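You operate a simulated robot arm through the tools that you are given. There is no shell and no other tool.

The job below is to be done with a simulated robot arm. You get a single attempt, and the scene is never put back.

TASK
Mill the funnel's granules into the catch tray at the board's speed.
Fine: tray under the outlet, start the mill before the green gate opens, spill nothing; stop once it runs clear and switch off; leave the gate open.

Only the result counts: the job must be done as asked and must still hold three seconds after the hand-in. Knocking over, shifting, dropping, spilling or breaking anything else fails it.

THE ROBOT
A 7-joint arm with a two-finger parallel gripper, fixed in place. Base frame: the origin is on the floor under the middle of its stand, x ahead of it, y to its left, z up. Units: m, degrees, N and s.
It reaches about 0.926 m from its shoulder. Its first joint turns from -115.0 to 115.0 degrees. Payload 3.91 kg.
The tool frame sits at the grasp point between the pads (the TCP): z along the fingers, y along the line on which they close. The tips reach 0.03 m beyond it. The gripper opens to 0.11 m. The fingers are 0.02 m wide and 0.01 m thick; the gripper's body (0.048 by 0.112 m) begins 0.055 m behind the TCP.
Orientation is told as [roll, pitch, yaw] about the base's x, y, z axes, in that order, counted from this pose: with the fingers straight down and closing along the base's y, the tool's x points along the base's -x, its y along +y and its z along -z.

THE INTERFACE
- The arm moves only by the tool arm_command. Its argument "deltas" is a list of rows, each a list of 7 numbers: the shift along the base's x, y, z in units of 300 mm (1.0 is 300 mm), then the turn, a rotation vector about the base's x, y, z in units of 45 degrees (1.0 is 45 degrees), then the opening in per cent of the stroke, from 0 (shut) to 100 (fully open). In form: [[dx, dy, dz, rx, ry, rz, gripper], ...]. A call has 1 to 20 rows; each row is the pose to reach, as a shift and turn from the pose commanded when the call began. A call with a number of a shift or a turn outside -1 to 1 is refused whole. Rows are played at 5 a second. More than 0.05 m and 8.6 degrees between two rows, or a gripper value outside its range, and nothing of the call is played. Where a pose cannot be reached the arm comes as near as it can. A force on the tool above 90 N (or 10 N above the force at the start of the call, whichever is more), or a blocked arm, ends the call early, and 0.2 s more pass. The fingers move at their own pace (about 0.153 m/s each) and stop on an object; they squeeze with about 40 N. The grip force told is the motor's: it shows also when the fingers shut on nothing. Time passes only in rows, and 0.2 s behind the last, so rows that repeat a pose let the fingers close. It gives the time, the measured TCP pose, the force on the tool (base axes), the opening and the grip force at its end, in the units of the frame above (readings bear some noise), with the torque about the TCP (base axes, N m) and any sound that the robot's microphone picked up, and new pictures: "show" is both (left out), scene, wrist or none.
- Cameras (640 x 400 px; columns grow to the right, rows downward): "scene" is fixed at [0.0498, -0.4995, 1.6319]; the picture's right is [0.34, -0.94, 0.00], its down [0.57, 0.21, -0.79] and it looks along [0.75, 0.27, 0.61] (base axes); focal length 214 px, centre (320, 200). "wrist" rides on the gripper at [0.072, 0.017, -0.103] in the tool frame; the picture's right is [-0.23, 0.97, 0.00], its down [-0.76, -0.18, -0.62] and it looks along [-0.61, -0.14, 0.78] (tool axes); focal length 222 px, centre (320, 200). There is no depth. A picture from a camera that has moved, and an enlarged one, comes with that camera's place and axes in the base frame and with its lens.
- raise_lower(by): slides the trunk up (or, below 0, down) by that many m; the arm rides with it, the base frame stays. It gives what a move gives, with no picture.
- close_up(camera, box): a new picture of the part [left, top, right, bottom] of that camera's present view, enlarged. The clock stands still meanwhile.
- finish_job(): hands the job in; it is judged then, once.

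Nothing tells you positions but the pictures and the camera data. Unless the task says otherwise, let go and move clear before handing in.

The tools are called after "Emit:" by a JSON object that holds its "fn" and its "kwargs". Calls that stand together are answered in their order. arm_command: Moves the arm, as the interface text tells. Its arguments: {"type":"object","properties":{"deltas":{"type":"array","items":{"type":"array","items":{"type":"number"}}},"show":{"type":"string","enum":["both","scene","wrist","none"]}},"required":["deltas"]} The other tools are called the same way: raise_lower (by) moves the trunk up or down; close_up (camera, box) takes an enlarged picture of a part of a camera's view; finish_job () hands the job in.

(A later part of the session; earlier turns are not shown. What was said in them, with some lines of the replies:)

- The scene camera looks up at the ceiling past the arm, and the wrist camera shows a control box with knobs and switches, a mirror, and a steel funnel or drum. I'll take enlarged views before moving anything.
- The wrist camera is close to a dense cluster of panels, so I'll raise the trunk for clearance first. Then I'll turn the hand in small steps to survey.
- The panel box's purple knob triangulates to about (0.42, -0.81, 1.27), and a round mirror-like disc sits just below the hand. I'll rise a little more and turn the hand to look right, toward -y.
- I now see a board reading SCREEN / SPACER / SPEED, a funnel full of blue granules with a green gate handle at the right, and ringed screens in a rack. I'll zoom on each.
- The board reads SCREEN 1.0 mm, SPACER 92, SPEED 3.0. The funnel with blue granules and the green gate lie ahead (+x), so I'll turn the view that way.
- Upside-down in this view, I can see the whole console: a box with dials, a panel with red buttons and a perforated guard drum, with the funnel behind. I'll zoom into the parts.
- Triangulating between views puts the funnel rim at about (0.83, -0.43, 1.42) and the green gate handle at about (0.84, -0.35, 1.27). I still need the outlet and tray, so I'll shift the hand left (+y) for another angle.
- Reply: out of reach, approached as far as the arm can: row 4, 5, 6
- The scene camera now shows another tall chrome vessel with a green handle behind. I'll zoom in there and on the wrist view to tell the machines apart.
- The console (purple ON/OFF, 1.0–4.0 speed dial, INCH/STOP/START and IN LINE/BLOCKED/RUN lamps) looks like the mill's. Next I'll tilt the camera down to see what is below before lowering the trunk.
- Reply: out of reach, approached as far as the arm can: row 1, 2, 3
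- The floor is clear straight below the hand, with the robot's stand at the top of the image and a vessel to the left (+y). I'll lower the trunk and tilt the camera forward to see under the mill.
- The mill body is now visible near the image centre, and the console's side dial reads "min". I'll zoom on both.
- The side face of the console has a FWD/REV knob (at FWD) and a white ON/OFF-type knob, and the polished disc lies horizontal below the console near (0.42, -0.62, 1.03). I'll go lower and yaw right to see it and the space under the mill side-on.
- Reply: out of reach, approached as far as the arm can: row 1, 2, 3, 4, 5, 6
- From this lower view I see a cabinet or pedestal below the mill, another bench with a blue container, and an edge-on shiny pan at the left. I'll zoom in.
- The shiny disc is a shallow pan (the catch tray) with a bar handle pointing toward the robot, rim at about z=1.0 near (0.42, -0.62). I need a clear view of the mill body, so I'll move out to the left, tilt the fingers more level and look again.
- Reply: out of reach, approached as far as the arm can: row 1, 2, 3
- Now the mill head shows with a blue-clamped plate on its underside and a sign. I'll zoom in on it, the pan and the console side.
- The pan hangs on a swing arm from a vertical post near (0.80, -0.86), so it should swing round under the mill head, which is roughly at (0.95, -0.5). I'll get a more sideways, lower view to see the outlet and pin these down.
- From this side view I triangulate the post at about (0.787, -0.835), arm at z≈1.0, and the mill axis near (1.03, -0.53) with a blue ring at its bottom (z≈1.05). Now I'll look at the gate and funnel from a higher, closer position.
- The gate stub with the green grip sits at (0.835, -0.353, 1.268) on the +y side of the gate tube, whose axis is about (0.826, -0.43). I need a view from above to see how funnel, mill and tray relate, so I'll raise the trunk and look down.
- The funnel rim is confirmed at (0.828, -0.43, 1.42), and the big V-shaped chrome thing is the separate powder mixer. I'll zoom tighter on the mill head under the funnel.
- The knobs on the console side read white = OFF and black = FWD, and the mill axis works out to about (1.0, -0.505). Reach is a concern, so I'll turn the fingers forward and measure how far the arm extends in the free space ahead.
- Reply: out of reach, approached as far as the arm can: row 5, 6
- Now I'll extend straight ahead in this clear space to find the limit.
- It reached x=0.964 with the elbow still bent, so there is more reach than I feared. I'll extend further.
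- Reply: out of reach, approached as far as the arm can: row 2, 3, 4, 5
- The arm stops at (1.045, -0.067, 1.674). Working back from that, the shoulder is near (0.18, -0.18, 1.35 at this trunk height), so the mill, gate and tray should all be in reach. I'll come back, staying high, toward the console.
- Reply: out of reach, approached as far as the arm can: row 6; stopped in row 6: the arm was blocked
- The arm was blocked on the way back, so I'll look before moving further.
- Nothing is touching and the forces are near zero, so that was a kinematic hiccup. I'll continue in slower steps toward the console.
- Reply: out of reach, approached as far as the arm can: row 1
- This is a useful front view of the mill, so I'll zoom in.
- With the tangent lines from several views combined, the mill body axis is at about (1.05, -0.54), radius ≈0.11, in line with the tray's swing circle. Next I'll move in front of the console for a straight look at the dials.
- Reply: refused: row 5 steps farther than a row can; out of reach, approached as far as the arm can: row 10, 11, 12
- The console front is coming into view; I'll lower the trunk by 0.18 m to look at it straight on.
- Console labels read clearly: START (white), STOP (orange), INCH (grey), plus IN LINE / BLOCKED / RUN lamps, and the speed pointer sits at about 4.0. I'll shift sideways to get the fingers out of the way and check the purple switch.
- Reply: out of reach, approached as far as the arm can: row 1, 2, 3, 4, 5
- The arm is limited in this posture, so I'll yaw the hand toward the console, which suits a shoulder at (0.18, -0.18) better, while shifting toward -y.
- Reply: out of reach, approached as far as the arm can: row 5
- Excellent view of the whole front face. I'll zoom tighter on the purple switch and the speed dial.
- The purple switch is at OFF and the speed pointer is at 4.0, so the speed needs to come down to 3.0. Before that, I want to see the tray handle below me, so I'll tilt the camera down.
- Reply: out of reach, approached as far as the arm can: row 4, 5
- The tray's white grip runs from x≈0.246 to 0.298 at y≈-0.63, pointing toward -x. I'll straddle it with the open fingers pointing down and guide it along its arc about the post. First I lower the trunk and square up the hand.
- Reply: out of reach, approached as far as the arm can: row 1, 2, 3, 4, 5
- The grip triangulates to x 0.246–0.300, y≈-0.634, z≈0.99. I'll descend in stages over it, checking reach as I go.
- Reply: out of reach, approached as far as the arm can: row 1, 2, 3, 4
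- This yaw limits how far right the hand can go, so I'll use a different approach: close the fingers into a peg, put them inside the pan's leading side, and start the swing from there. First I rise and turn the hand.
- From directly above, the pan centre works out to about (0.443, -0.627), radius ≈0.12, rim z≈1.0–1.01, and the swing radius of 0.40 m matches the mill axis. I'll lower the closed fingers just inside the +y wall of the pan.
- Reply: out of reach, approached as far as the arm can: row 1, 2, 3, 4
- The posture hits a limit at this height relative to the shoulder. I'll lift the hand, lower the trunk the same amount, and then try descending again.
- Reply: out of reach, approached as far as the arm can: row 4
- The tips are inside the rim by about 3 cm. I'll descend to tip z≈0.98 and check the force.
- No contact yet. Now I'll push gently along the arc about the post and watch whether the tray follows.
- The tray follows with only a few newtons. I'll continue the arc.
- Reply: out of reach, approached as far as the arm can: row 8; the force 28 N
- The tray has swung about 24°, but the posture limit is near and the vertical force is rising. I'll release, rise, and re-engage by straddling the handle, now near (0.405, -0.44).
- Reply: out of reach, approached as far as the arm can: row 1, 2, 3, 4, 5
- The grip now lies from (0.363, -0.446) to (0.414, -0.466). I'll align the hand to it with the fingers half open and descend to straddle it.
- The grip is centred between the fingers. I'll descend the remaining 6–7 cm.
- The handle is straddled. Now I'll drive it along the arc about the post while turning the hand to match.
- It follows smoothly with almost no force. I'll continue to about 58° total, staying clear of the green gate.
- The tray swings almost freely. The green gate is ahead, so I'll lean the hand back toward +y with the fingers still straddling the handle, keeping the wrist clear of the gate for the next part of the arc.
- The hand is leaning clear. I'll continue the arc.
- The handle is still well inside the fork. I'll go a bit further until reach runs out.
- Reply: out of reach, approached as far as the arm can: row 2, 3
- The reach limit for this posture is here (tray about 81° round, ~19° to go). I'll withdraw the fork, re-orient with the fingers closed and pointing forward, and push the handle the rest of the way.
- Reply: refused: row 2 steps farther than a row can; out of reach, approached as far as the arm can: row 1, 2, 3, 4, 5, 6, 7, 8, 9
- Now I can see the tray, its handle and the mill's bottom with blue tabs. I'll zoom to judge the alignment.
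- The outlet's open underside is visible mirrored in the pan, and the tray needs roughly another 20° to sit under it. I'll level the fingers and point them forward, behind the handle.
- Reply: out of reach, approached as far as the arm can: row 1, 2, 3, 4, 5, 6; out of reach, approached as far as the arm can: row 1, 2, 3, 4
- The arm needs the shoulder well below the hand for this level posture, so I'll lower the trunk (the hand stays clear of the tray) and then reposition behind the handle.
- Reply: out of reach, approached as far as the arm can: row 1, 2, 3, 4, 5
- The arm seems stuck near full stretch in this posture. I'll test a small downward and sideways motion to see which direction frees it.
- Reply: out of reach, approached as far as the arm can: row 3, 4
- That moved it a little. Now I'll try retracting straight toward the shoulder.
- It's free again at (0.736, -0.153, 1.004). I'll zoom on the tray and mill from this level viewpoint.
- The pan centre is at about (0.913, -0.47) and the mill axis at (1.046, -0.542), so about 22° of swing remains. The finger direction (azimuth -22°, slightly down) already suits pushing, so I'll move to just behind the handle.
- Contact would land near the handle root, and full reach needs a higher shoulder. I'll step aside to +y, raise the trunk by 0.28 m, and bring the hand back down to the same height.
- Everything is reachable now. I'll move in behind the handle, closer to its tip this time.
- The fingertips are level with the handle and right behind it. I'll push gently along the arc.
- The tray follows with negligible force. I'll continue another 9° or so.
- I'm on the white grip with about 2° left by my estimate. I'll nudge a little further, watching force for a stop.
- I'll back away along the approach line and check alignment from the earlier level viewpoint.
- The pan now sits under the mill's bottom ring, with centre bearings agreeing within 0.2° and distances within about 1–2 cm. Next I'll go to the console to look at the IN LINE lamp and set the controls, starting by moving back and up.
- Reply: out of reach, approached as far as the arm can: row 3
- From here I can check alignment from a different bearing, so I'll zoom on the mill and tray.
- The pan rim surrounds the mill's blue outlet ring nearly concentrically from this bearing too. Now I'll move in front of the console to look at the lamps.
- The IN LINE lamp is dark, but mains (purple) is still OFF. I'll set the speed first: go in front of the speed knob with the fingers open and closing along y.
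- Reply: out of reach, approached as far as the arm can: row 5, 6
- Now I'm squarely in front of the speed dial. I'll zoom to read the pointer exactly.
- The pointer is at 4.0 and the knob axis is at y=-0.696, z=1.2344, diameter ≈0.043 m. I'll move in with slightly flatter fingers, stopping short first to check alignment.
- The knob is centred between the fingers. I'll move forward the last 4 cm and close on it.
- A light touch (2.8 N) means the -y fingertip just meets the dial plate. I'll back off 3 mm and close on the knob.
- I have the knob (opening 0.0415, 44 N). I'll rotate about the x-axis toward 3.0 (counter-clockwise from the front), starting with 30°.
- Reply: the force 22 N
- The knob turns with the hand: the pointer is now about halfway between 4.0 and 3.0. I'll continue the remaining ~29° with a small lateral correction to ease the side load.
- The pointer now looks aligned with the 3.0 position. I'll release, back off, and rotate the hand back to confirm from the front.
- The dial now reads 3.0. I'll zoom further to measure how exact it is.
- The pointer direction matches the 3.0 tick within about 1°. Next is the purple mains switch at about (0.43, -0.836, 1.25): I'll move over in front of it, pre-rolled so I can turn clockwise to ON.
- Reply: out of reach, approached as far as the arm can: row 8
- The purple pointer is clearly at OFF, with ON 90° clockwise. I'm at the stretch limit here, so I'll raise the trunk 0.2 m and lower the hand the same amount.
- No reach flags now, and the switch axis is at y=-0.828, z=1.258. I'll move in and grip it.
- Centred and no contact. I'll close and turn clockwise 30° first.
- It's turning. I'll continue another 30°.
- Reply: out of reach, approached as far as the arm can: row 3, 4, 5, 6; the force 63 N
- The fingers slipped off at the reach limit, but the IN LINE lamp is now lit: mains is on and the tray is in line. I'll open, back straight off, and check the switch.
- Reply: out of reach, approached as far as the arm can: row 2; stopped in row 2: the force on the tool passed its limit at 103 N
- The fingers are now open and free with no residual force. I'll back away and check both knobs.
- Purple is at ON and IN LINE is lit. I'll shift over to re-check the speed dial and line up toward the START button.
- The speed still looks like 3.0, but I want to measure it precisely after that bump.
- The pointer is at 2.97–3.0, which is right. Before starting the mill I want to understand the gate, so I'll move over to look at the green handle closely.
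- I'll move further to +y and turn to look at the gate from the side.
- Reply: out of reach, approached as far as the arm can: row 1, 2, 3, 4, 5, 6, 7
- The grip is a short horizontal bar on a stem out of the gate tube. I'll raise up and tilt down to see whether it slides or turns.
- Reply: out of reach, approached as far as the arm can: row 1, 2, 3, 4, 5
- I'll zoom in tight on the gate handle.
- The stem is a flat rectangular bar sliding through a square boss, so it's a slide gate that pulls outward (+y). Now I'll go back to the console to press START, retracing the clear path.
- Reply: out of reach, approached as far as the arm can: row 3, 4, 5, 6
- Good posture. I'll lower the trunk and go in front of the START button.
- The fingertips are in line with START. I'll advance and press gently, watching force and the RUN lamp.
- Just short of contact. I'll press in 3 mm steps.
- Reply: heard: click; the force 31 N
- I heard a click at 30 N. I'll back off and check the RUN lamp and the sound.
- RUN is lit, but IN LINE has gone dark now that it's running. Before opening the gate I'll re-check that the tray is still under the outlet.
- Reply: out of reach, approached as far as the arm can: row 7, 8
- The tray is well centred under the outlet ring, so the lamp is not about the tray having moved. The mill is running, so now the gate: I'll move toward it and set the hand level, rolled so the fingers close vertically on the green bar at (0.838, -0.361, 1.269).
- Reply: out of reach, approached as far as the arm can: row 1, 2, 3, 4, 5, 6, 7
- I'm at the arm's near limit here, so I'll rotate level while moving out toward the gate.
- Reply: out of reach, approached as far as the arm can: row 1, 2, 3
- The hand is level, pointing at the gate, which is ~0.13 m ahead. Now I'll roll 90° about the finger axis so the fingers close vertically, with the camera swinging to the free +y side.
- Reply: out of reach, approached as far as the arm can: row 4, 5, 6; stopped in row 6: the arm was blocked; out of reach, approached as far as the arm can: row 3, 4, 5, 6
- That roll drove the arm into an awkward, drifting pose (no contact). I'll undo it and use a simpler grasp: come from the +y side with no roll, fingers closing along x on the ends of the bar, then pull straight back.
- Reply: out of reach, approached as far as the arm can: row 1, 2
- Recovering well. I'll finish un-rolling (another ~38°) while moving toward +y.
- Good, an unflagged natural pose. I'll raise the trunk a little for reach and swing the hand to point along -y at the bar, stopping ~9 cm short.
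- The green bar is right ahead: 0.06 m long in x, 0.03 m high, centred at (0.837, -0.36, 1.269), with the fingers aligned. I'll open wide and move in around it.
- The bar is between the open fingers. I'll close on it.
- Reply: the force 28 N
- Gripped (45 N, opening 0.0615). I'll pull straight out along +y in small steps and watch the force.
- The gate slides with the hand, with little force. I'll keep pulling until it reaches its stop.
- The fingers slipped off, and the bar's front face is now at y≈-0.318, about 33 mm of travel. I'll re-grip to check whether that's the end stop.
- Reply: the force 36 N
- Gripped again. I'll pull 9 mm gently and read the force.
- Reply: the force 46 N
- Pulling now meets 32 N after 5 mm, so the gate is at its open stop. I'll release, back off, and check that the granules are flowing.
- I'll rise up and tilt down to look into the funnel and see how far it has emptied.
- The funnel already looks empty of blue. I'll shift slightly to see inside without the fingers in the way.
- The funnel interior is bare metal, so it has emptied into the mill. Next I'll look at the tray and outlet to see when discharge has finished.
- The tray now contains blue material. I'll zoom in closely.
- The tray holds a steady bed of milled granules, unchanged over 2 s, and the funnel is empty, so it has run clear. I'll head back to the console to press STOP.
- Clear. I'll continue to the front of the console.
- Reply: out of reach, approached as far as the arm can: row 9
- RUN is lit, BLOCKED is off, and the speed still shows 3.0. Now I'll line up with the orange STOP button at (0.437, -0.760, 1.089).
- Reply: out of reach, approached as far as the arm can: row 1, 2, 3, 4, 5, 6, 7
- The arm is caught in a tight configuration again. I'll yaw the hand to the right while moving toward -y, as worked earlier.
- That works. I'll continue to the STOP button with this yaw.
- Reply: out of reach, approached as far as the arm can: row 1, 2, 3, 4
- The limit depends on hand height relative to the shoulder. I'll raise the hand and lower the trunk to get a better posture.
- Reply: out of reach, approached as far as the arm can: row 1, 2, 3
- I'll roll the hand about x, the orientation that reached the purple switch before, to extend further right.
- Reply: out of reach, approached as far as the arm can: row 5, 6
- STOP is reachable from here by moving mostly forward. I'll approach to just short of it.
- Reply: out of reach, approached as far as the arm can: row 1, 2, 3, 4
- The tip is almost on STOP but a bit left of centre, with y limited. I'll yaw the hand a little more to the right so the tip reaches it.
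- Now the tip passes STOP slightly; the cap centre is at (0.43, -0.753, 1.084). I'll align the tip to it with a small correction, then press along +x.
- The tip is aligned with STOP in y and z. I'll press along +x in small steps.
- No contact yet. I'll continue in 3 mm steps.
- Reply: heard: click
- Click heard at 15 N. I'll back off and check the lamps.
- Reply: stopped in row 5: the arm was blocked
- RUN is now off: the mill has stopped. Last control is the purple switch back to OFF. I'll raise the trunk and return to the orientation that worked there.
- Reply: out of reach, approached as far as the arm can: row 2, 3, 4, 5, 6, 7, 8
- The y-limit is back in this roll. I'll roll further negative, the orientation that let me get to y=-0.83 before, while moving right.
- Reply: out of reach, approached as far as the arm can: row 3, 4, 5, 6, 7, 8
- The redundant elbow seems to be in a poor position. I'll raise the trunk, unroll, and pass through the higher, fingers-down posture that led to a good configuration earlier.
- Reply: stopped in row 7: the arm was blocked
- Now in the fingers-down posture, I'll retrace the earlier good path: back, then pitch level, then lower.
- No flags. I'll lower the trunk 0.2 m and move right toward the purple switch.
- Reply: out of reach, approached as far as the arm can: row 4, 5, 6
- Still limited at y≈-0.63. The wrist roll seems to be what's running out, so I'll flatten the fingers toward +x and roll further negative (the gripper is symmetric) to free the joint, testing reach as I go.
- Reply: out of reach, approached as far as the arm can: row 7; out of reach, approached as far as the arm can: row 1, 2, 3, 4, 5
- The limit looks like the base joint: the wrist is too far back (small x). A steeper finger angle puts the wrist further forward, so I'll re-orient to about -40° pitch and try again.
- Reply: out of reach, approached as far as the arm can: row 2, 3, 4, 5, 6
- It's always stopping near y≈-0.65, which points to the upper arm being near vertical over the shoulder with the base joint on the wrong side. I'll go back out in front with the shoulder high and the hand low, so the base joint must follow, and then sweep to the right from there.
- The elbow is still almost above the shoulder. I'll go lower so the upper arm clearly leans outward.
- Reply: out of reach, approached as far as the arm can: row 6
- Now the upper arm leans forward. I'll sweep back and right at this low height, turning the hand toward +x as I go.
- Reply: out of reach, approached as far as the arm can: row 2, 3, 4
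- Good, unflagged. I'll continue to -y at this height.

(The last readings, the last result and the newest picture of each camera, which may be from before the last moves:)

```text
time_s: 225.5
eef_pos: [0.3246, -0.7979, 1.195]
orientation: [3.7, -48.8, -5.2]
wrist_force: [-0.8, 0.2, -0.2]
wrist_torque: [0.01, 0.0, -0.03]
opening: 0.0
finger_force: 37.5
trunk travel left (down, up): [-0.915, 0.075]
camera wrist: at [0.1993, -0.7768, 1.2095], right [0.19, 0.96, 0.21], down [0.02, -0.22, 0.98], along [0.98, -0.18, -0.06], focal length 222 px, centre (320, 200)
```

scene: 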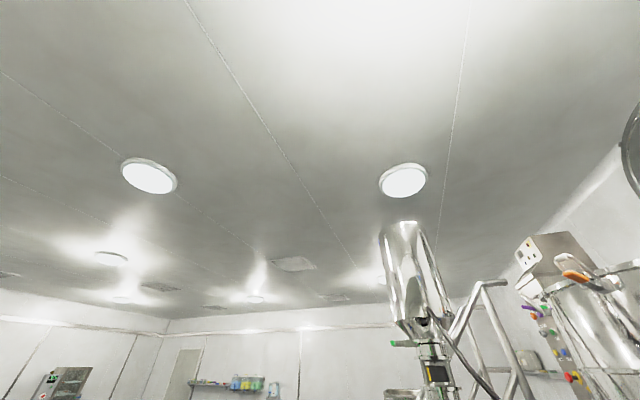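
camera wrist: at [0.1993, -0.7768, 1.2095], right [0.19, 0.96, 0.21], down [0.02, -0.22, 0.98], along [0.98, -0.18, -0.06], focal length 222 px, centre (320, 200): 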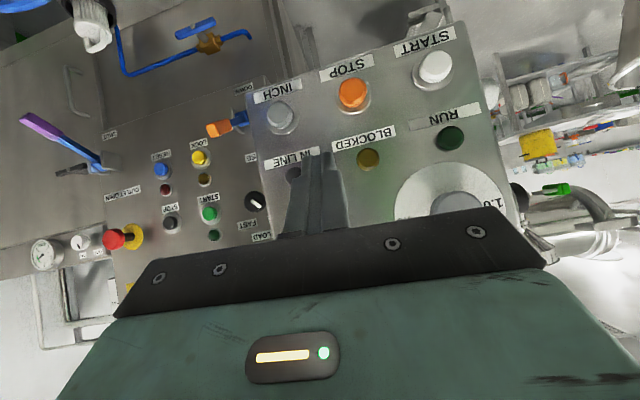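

That solved it: y=-0.80 with no flags. I'll raise to the purple switch height, open the fingers, and line up.

Emit:
{"fn": "arm_command", "kwargs": {"deltas": [[0, -0.03, 0.06, 0, -0.05, 0.03, 40], [0, -0.06, 0.12, 0, -0.1, 0.06, 75], [0.03, -0.1, 0.18, 0, -0.15, 0.09, 75], [0.06, -0.1, 0.21, 0, -0.18, 0.11, 75]], "show": "wrist"}}

Emit:
{"fn": "close_up", "kwargs": {"camera": "wrist", "box": [220, 90, 440, 240]}}

```text
time_s: 226.5
eef_pos: [0.3389, -0.8275, 1.2593]
orientation: [4.5, -56.8, -0.8]
wrist_force: [-1.1, 0.1, 0.2]
wrist_torque: [0.0, 0.01, 0.0]
opening: 0.0826
finger_force: 0.0
trunk travel left (down, up): [-0.915, 0.075]
camera wrist: at [0.2135, -0.8179, 1.2549], right [0.07, 0.97, 0.23], down [-0.1, -0.22, 0.97], along [0.99, -0.09, 0.08], focal length 222 px, centre (320, 200)
```

wrist: 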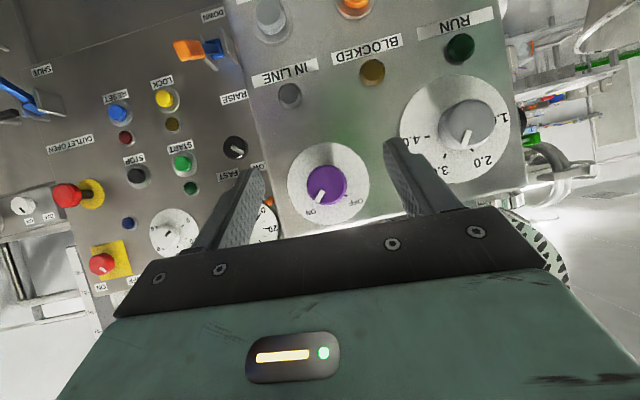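

```text
2.67 times, centred on (330, 165) of wrist
camera zoom: at [0.2135, -0.8179, 1.2549], right [0.07, 0.97, 0.23], down [-0.1, -0.22, 0.97], along [0.99, -0.09, 0.08], focal length 592 px, centre (293, 293)
```

zoom: 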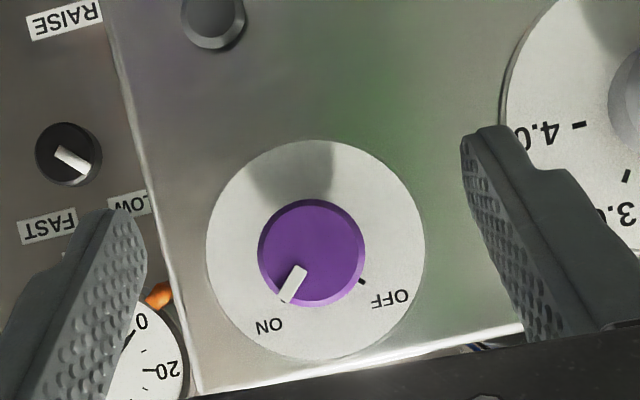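

Beautifully aligned: the pointer is at ON and OFF is 90° counter-clockwise. I'll move in and grip.

Emit:
{"fn": "arm_command", "kwargs": {"deltas": [[0.08, 0, 0, 0, 0, 0, 75], [0.16, 0, -0.002, 0, 0, 0, 75], [0.22, 0, -0.002, 0, 0, 0, 75], [0.25, 0, -0.002, 0, 0, 0, 75], [0.25, 0, -0.002, 0, 0, 0, 40], [0.25, 0, -0.002, 0, 0, 0, 15], [0.25, 0, -0.002, 0, 0, 0, 15], [0.25, 0, -0.002, 0, 0, 0, 15]], "show": "wrist"}}

```text
time_s: 228.3
eef_pos: [0.4163, -0.8292, 1.2588]
orientation: [4.4, -56.9, -0.6]
wrist_force: [3.6, -8.7, 2.2]
wrist_torque: [-0.01, 0.41, -1.16]
opening: 0.038
finger_force: 44.7
trunk travel left (down, up): [-0.915, 0.075]
camera wrist: at [0.2892, -0.8183, 1.2552], right [0.07, 0.97, 0.23], down [-0.1, -0.22, 0.97], along [0.99, -0.09, 0.08], focal length 222 px, centre (320, 200)
```

wrist: 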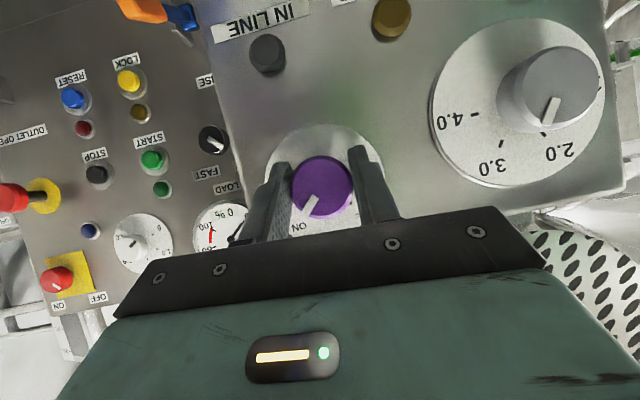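

Gripped (44.7 N, opening 0.038). I'll rotate counter-clockwise in 30° stages, checking each.

Emit:
{"fn": "arm_command", "kwargs": {"deltas": [[0, -0.003, 0, -0.11, 0, 0, 15], [0, -0.004, 0, -0.22, 0, 0, 15], [0, -0.004, 0, -0.33, 0, 0, 15], [0, -0.004, 0, -0.44, 0, 0, 15], [0, -0.004, 0, -0.55, 0, 0, 15], [0, -0.004, 0, -0.67, 0, 0, 15]], "show": "wrist"}}

```text
time_s: 229.7
eef_pos: [0.4154, -0.8288, 1.2588]
orientation: [-42.8, -46.7, 37.4]
wrist_force: [-2.0, 14.2, 7.0]
wrist_torque: [0.0, -0.23, -0.52]
opening: 0.0378
finger_force: 44.6
trunk travel left (down, up): [-0.915, 0.075]
camera wrist: at [0.2892, -0.8216, 1.2506], right [0.07, 0.95, -0.29], down [-0.1, 0.3, 0.95], along [0.99, -0.04, 0.11], focal length 222 px, centre (320, 200)
```

wrist: 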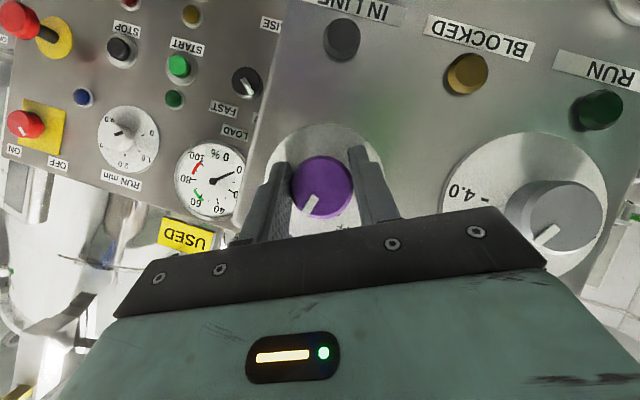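

The switch follows. Next 30°.

Emit:
{"fn": "arm_command", "kwargs": {"deltas": [[0, 0.003, 0.001, -0.11, 0, 0, 15], [0, 0.005, 0.002, -0.22, 0, 0, 15], [0, 0.005, 0.002, -0.33, 0, 0, 15], [0, 0.005, 0.002, -0.44, 0, 0, 15], [0, 0.005, 0.002, -0.55, 0, 0, 15], [0, 0.005, 0.002, -0.67, 0, 0, 15]], "show": "wrist"}}

```text
time_s: 231.1
eef_pos: [0.4185, -0.8409, 1.2517]
orientation: [-67.8, -24.9, 52.4]
wrist_force: [-7.6, 12.7, -38.4]
wrist_torque: [-0.4, 0.0, 0.72]
opening: 0.0363
finger_force: 19.7
out of reach, approached as far as the arm can: row 6
trunk travel left (down, up): [-0.915, 0.075]
camera wrist: at [0.2912, -0.8387, 1.2418], right [0.07, 0.69, -0.72], down [-0.09, 0.73, 0.68], along [0.99, 0.02, 0.11], focal length 222 px, centre (320, 200)
```

wrist: 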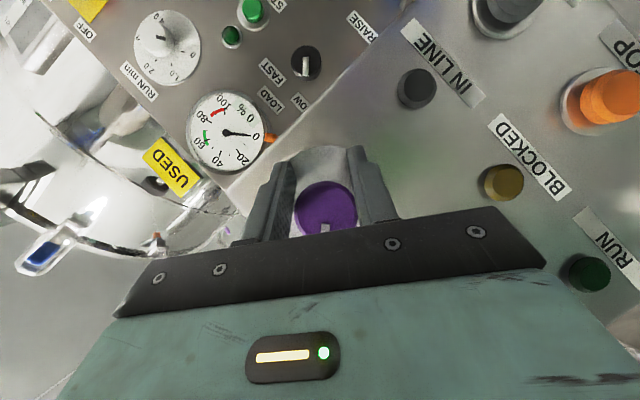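

The arm drifted at the end of that turn. I'll release gently, back off, and look at the pointer.

Emit:
{"fn": "arm_command", "kwargs": {"deltas": [[0, 0.02, 0.01, 0, 0, 0, 40], [0, 0.02, 0.01, 0, 0, 0, 75], [0, 0.03, 0.015, 0, 0, 0, 75], [-0.08, 0.03, 0.015, 0.05, 0, 0, 75], [-0.16, 0.03, 0.015, 0.15, 0, 0, 75], [-0.24, 0.03, 0.015, 0.3, 0, 0, 75]], "show": "wrist"}}

Emit:
{"fn": "close_up", "kwargs": {"camera": "wrist", "box": [220, 90, 440, 240]}}

```text
time_s: 232.5
eef_pos: [0.3487, -0.8316, 1.2664]
orientation: [-58.9, -35.3, 48.0]
wrist_force: [0.6, -0.1, 0.2]
wrist_torque: [-0.01, 0.01, -0.03]
opening: 0.0826
finger_force: 0.0
out of reach, approached as far as the arm can: row 1, 2, 3, 4
trunk travel left (down, up): [-0.915, 0.075]
camera wrist: at [0.2224, -0.828, 1.2566], right [0.07, 0.83, -0.55], down [-0.1, 0.55, 0.83], along [0.99, -0.01, 0.12], focal length 222 px, centre (320, 200)
```

wrist: 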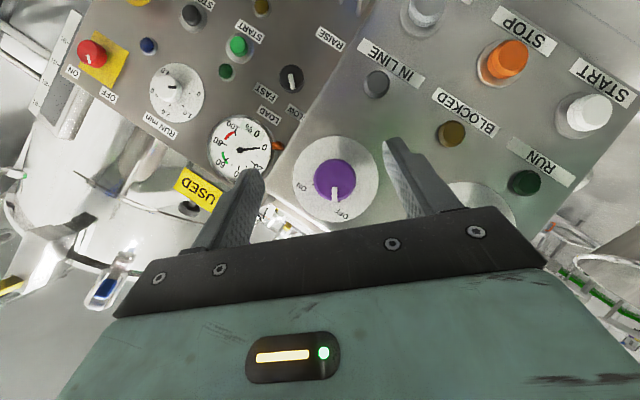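

```text
2.67 times, centred on (330, 165) of wrist
camera zoom: at [0.2224, -0.828, 1.2566], right [0.07, 0.83, -0.55], down [-0.1, 0.55, 0.83], along [0.99, -0.01, 0.12], focal length 592 px, centre (293, 293)
```

zoom: 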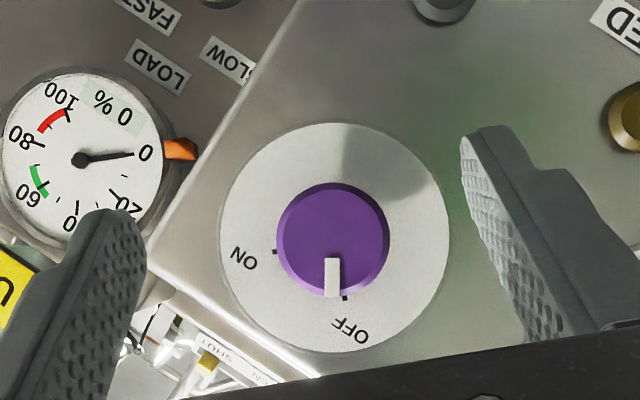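

The pointer is about 9° short of the OFF mark. I'll re-grip here and turn the last bit.

Emit:
{"fn": "arm_command", "kwargs": {"deltas": [[0.08, 0.012, -0.026, 0, 0, 0, 75], [0.16, 0.012, -0.026, 0, 0, 0, 75], [0.222, 0.012, -0.026, 0, 0, 0, 75], [0.222, 0.012, -0.026, 0, 0, 0, 40], [0.222, 0.012, -0.026, 0, 0, 0, 15], [0.222, 0.012, -0.026, 0, 0, 0, 15], [0.222, 0.012, -0.026, 0, 0, 0, 15]], "show": "none"}}

Emit:
{"fn": "arm_command", "kwargs": {"deltas": [[0, 0, 0, -0.07, 0, 0, 15], [0, 0, 0, -0.14, 0, 0, 15], [0, 0, 0, -0.2, 0, 0, 15], [0, 0, 0, -0.2, 0, 0, 15]], "show": "wrist"}}

Emit:
{"fn": "close_up", "kwargs": {"camera": "wrist", "box": [240, 100, 420, 240]}}

```text
time_s: 234.1
eef_pos: [0.4141, -0.8291, 1.2586]
orientation: [-59.0, -35.4, 47.9]
wrist_force: [0.1, -3.0, 2.5]
wrist_torque: [0.0, -0.72, -0.88]
opening: 0.0379
finger_force: 45.4
trunk travel left (down, up): [-0.915, 0.075]
```

```text
time_s: 235.1
eef_pos: [0.4121, -0.8288, 1.2598]
orientation: [-65.7, -28.4, 51.5]
wrist_force: [-5.0, -5.7, 6.2]
wrist_torque: [0.0, -0.66, 0.08]
opening: 0.038
finger_force: 44.9
trunk travel left (down, up): [-0.915, 0.075]
camera wrist: at [0.2876, -0.8263, 1.2478], right [0.07, 0.74, -0.67], down [-0.1, 0.68, 0.73], along [0.99, 0.01, 0.12], focal length 222 px, centre (320, 200)
```

wrist: 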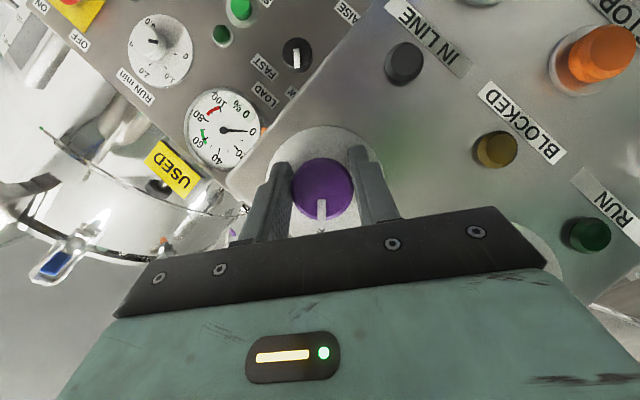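

```text
2.86 times, centred on (330, 170) of wrist
camera zoom: at [0.2876, -0.8263, 1.2478], right [0.07, 0.74, -0.67], down [-0.1, 0.68, 0.73], along [0.99, 0.01, 0.12], focal length 635 px, centre (291, 286)
```

zoom: 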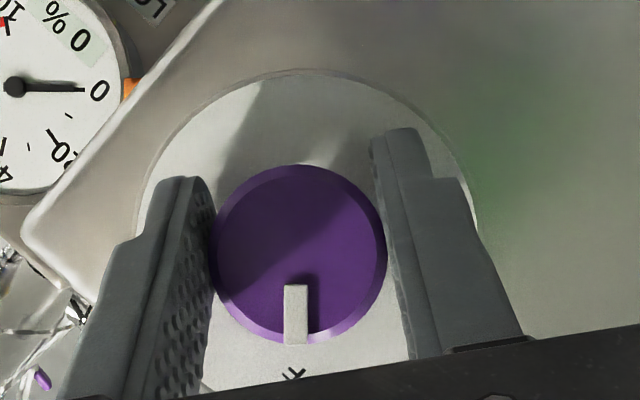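

The pointer now points right at the OFF label. I'll release and back off straight.

Emit:
{"fn": "arm_command", "kwargs": {"deltas": [[0, 0, 0, 0, 0, 0, 40], [0, 0, 0, 0, 0, 0, 75], [0, 0, 0, 0, 0, 0, 75], [-0.08, 0, 0, 0, 0, 0, 75], [-0.16, 0, 0, 0.08, 0, 0, 75], [-0.24, 0, 0, 0.2, 0, 0, 75], [-0.3, 0, 0, 0.35, 0, 0, 75]], "show": "wrist"}}

Emit:
{"fn": "close_up", "kwargs": {"camera": "wrist", "box": [240, 100, 420, 240]}}

```text
time_s: 236.7
eef_pos: [0.3261, -0.8271, 1.2604]
orientation: [-52.9, -40.3, 44.3]
wrist_force: [0.3, -0.2, 0.2]
wrist_torque: [0.03, 0.01, 0.0]
opening: 0.0824
finger_force: 0.0
trunk travel left (down, up): [-0.915, 0.075]
camera wrist: at [0.199, -0.8217, 1.2497], right [0.07, 0.89, -0.45], down [-0.1, 0.45, 0.89], along [0.99, -0.02, 0.12], focal length 222 px, centre (320, 200)
```

wrist: 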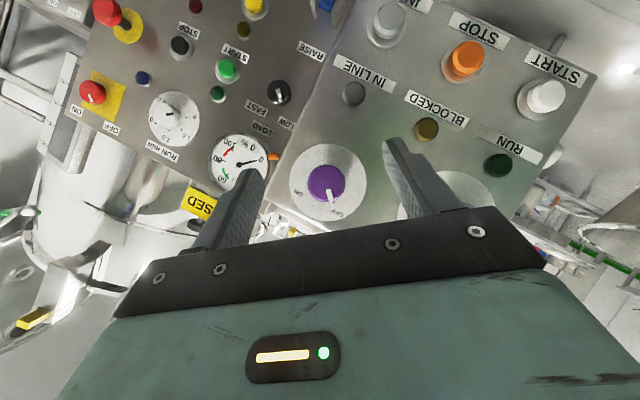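

```text
2.86 times, centred on (330, 170) of wrist
camera zoom: at [0.199, -0.8217, 1.2497], right [0.07, 0.89, -0.45], down [-0.1, 0.45, 0.89], along [0.99, -0.02, 0.12], focal length 635 px, centre (291, 286)
```

zoom: 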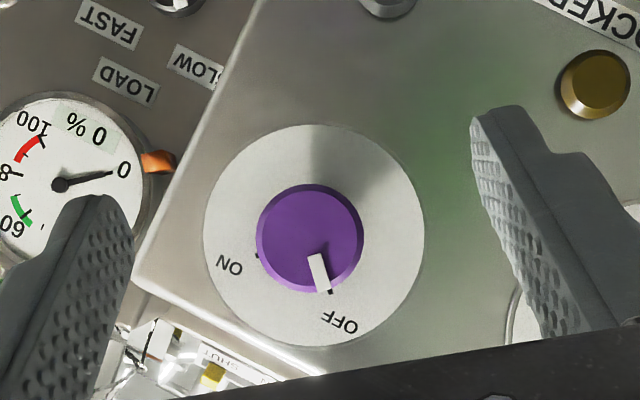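

The switch is at OFF and all lamps are dark. I'll move clear of the console and take a last look at the mill, gate and tray.

Emit:
{"fn": "arm_command", "kwargs": {"deltas": [[-0.02, 0.1, 0, 0.1, 0, 0, 40], [-0.03, 0.2, 0, 0.2, 0, 0, 0], [-0.03, 0.32, -0.02, 0.3, 0, 0, 0], [-0.03, 0.44, -0.05, 0.4, 0, 0, 0], [-0.03, 0.56, -0.08, 0.5, 0, 0, 0], [-0.03, 0.68, -0.1, 0.6, 0, 0, 0], [-0.03, 0.8, -0.12, 0.7, 0, 0, 0], [0, 0.92, -0.14, 0.8, 0, 0, 0], [0.05, 1.0, -0.15, 0.85, 0, 0, 0]], "show": "wrist"}}

Emit:
{"fn": "arm_command", "kwargs": {"deltas": [[0.03, 0.1, 0, 0, 0.05, 0, 0], [0.08, 0.2, 0, 0, 0.1, 0, 0], [0.14, 0.3, 0.03, 0, 0.15, 0, 0], [0.22, 0.4, 0.06, 0, 0.2, 0, 0], [0.3, 0.48, 0.1, 0, 0.2, 0, 0], [0.38, 0.55, 0.15, 0, 0.2, 0, 0]], "show": "wrist"}}

Emit:
{"fn": "close_up", "kwargs": {"camera": "wrist", "box": [200, 60, 420, 210]}}

```text
time_s: 238.7
eef_pos: [0.3398, -0.5279, 1.2133]
orientation: [1.2, -56.9, 1.9]
wrist_force: [-0.4, -0.4, -0.5]
wrist_torque: [-0.01, 0.01, 0.0]
opening: 0.0001
finger_force: 37.8
trunk travel left (down, up): [-0.915, 0.075]
camera wrist: at [0.214, -0.5176, 1.2082], right [0.07, 0.98, 0.2], down [-0.1, -0.19, 0.98], along [0.99, -0.09, 0.08], focal length 222 px, centre (320, 200)
```

wrist: 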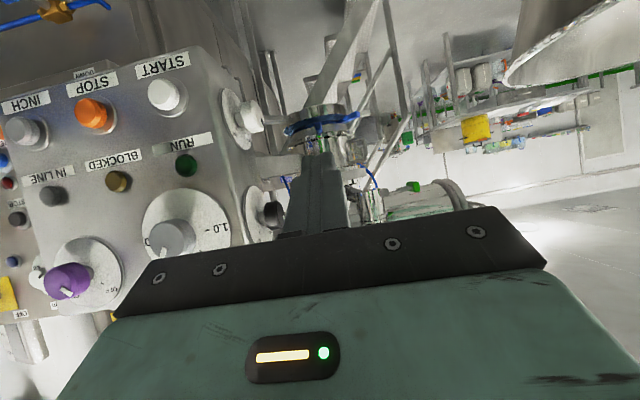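

```text
time_s: 240.1
eef_pos: [0.4554, -0.373, 1.2606]
orientation: [1.7, -47.7, 1.6]
wrist_force: [0.0, 0.2, 0.5]
wrist_torque: [0.01, 0.01, 0.01]
opening: 0.0
finger_force: 38.0
out of reach, approached as far as the arm can: row 6
trunk travel left (down, up): [-0.915, 0.075]
camera wrist: at [0.3292, -0.363, 1.2771], right [0.1, 0.98, 0.19], down [0.06, -0.19, 0.98], along [0.99, -0.09, -0.08], focal length 222 px, centre (320, 200)
```

wrist: 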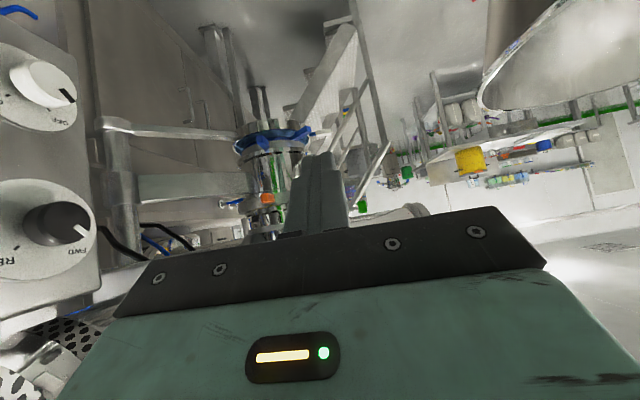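

```text
2.67 times, centred on (310, 135) of wrist
camera zoom: at [0.3292, -0.363, 1.2771], right [0.1, 0.98, 0.19], down [0.06, -0.19, 0.98], along [0.99, -0.09, -0.08], focal length 592 px, centre (347, 373)
```

zoom: 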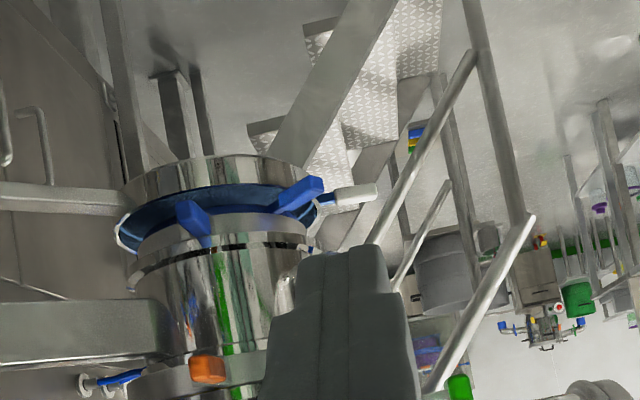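

The tray sits centred under the outlet with the milled granules in it, and I see no spill. The gate is open, the funnel is empty, the mill is stopped and mains is off. The hand is empty and clear of everything, so I'm handing in.

Emit:
{"fn": "finish_job", "kwargs": {}}

```text
The job is handed in.
```

I milled the funnel's granules into the catch tray at speed 3.0 and handed the job in; I haven't been told how it was judged.

- **Tray:** I swung it under the mill's outlet before starting. At the end it still sat centred there, holding the milled granules.
- **Speed:** the board reads 3.0, so I turned the dial down from 4.0. Measured from the pictures, the pointer sits between about 2.97 and 3.0.
- **Order:** I started the mill first, then pulled the green gate to its stop. The gate is still open.
- **Stop:** I pressed STOP about 36 seconds after starting to open the gate. By then the funnel was bare and the tray level had stopped changing. The purple mains switch is back at OFF.
- **Spill:** I saw none, but I could not see the floor directly under the mill well.

The IN LINE lamp lit when I switched on, then went dark when the mill started and stayed dark after I stopped it. I don't know what it signals. I checked the tray after it went dark and it was still centred, so I carried on.

While I was turning the purple switch to ON, the fingers slipped off and the force on the tool briefly reached 103 N. I checked the speed dial straight after and it had not moved.
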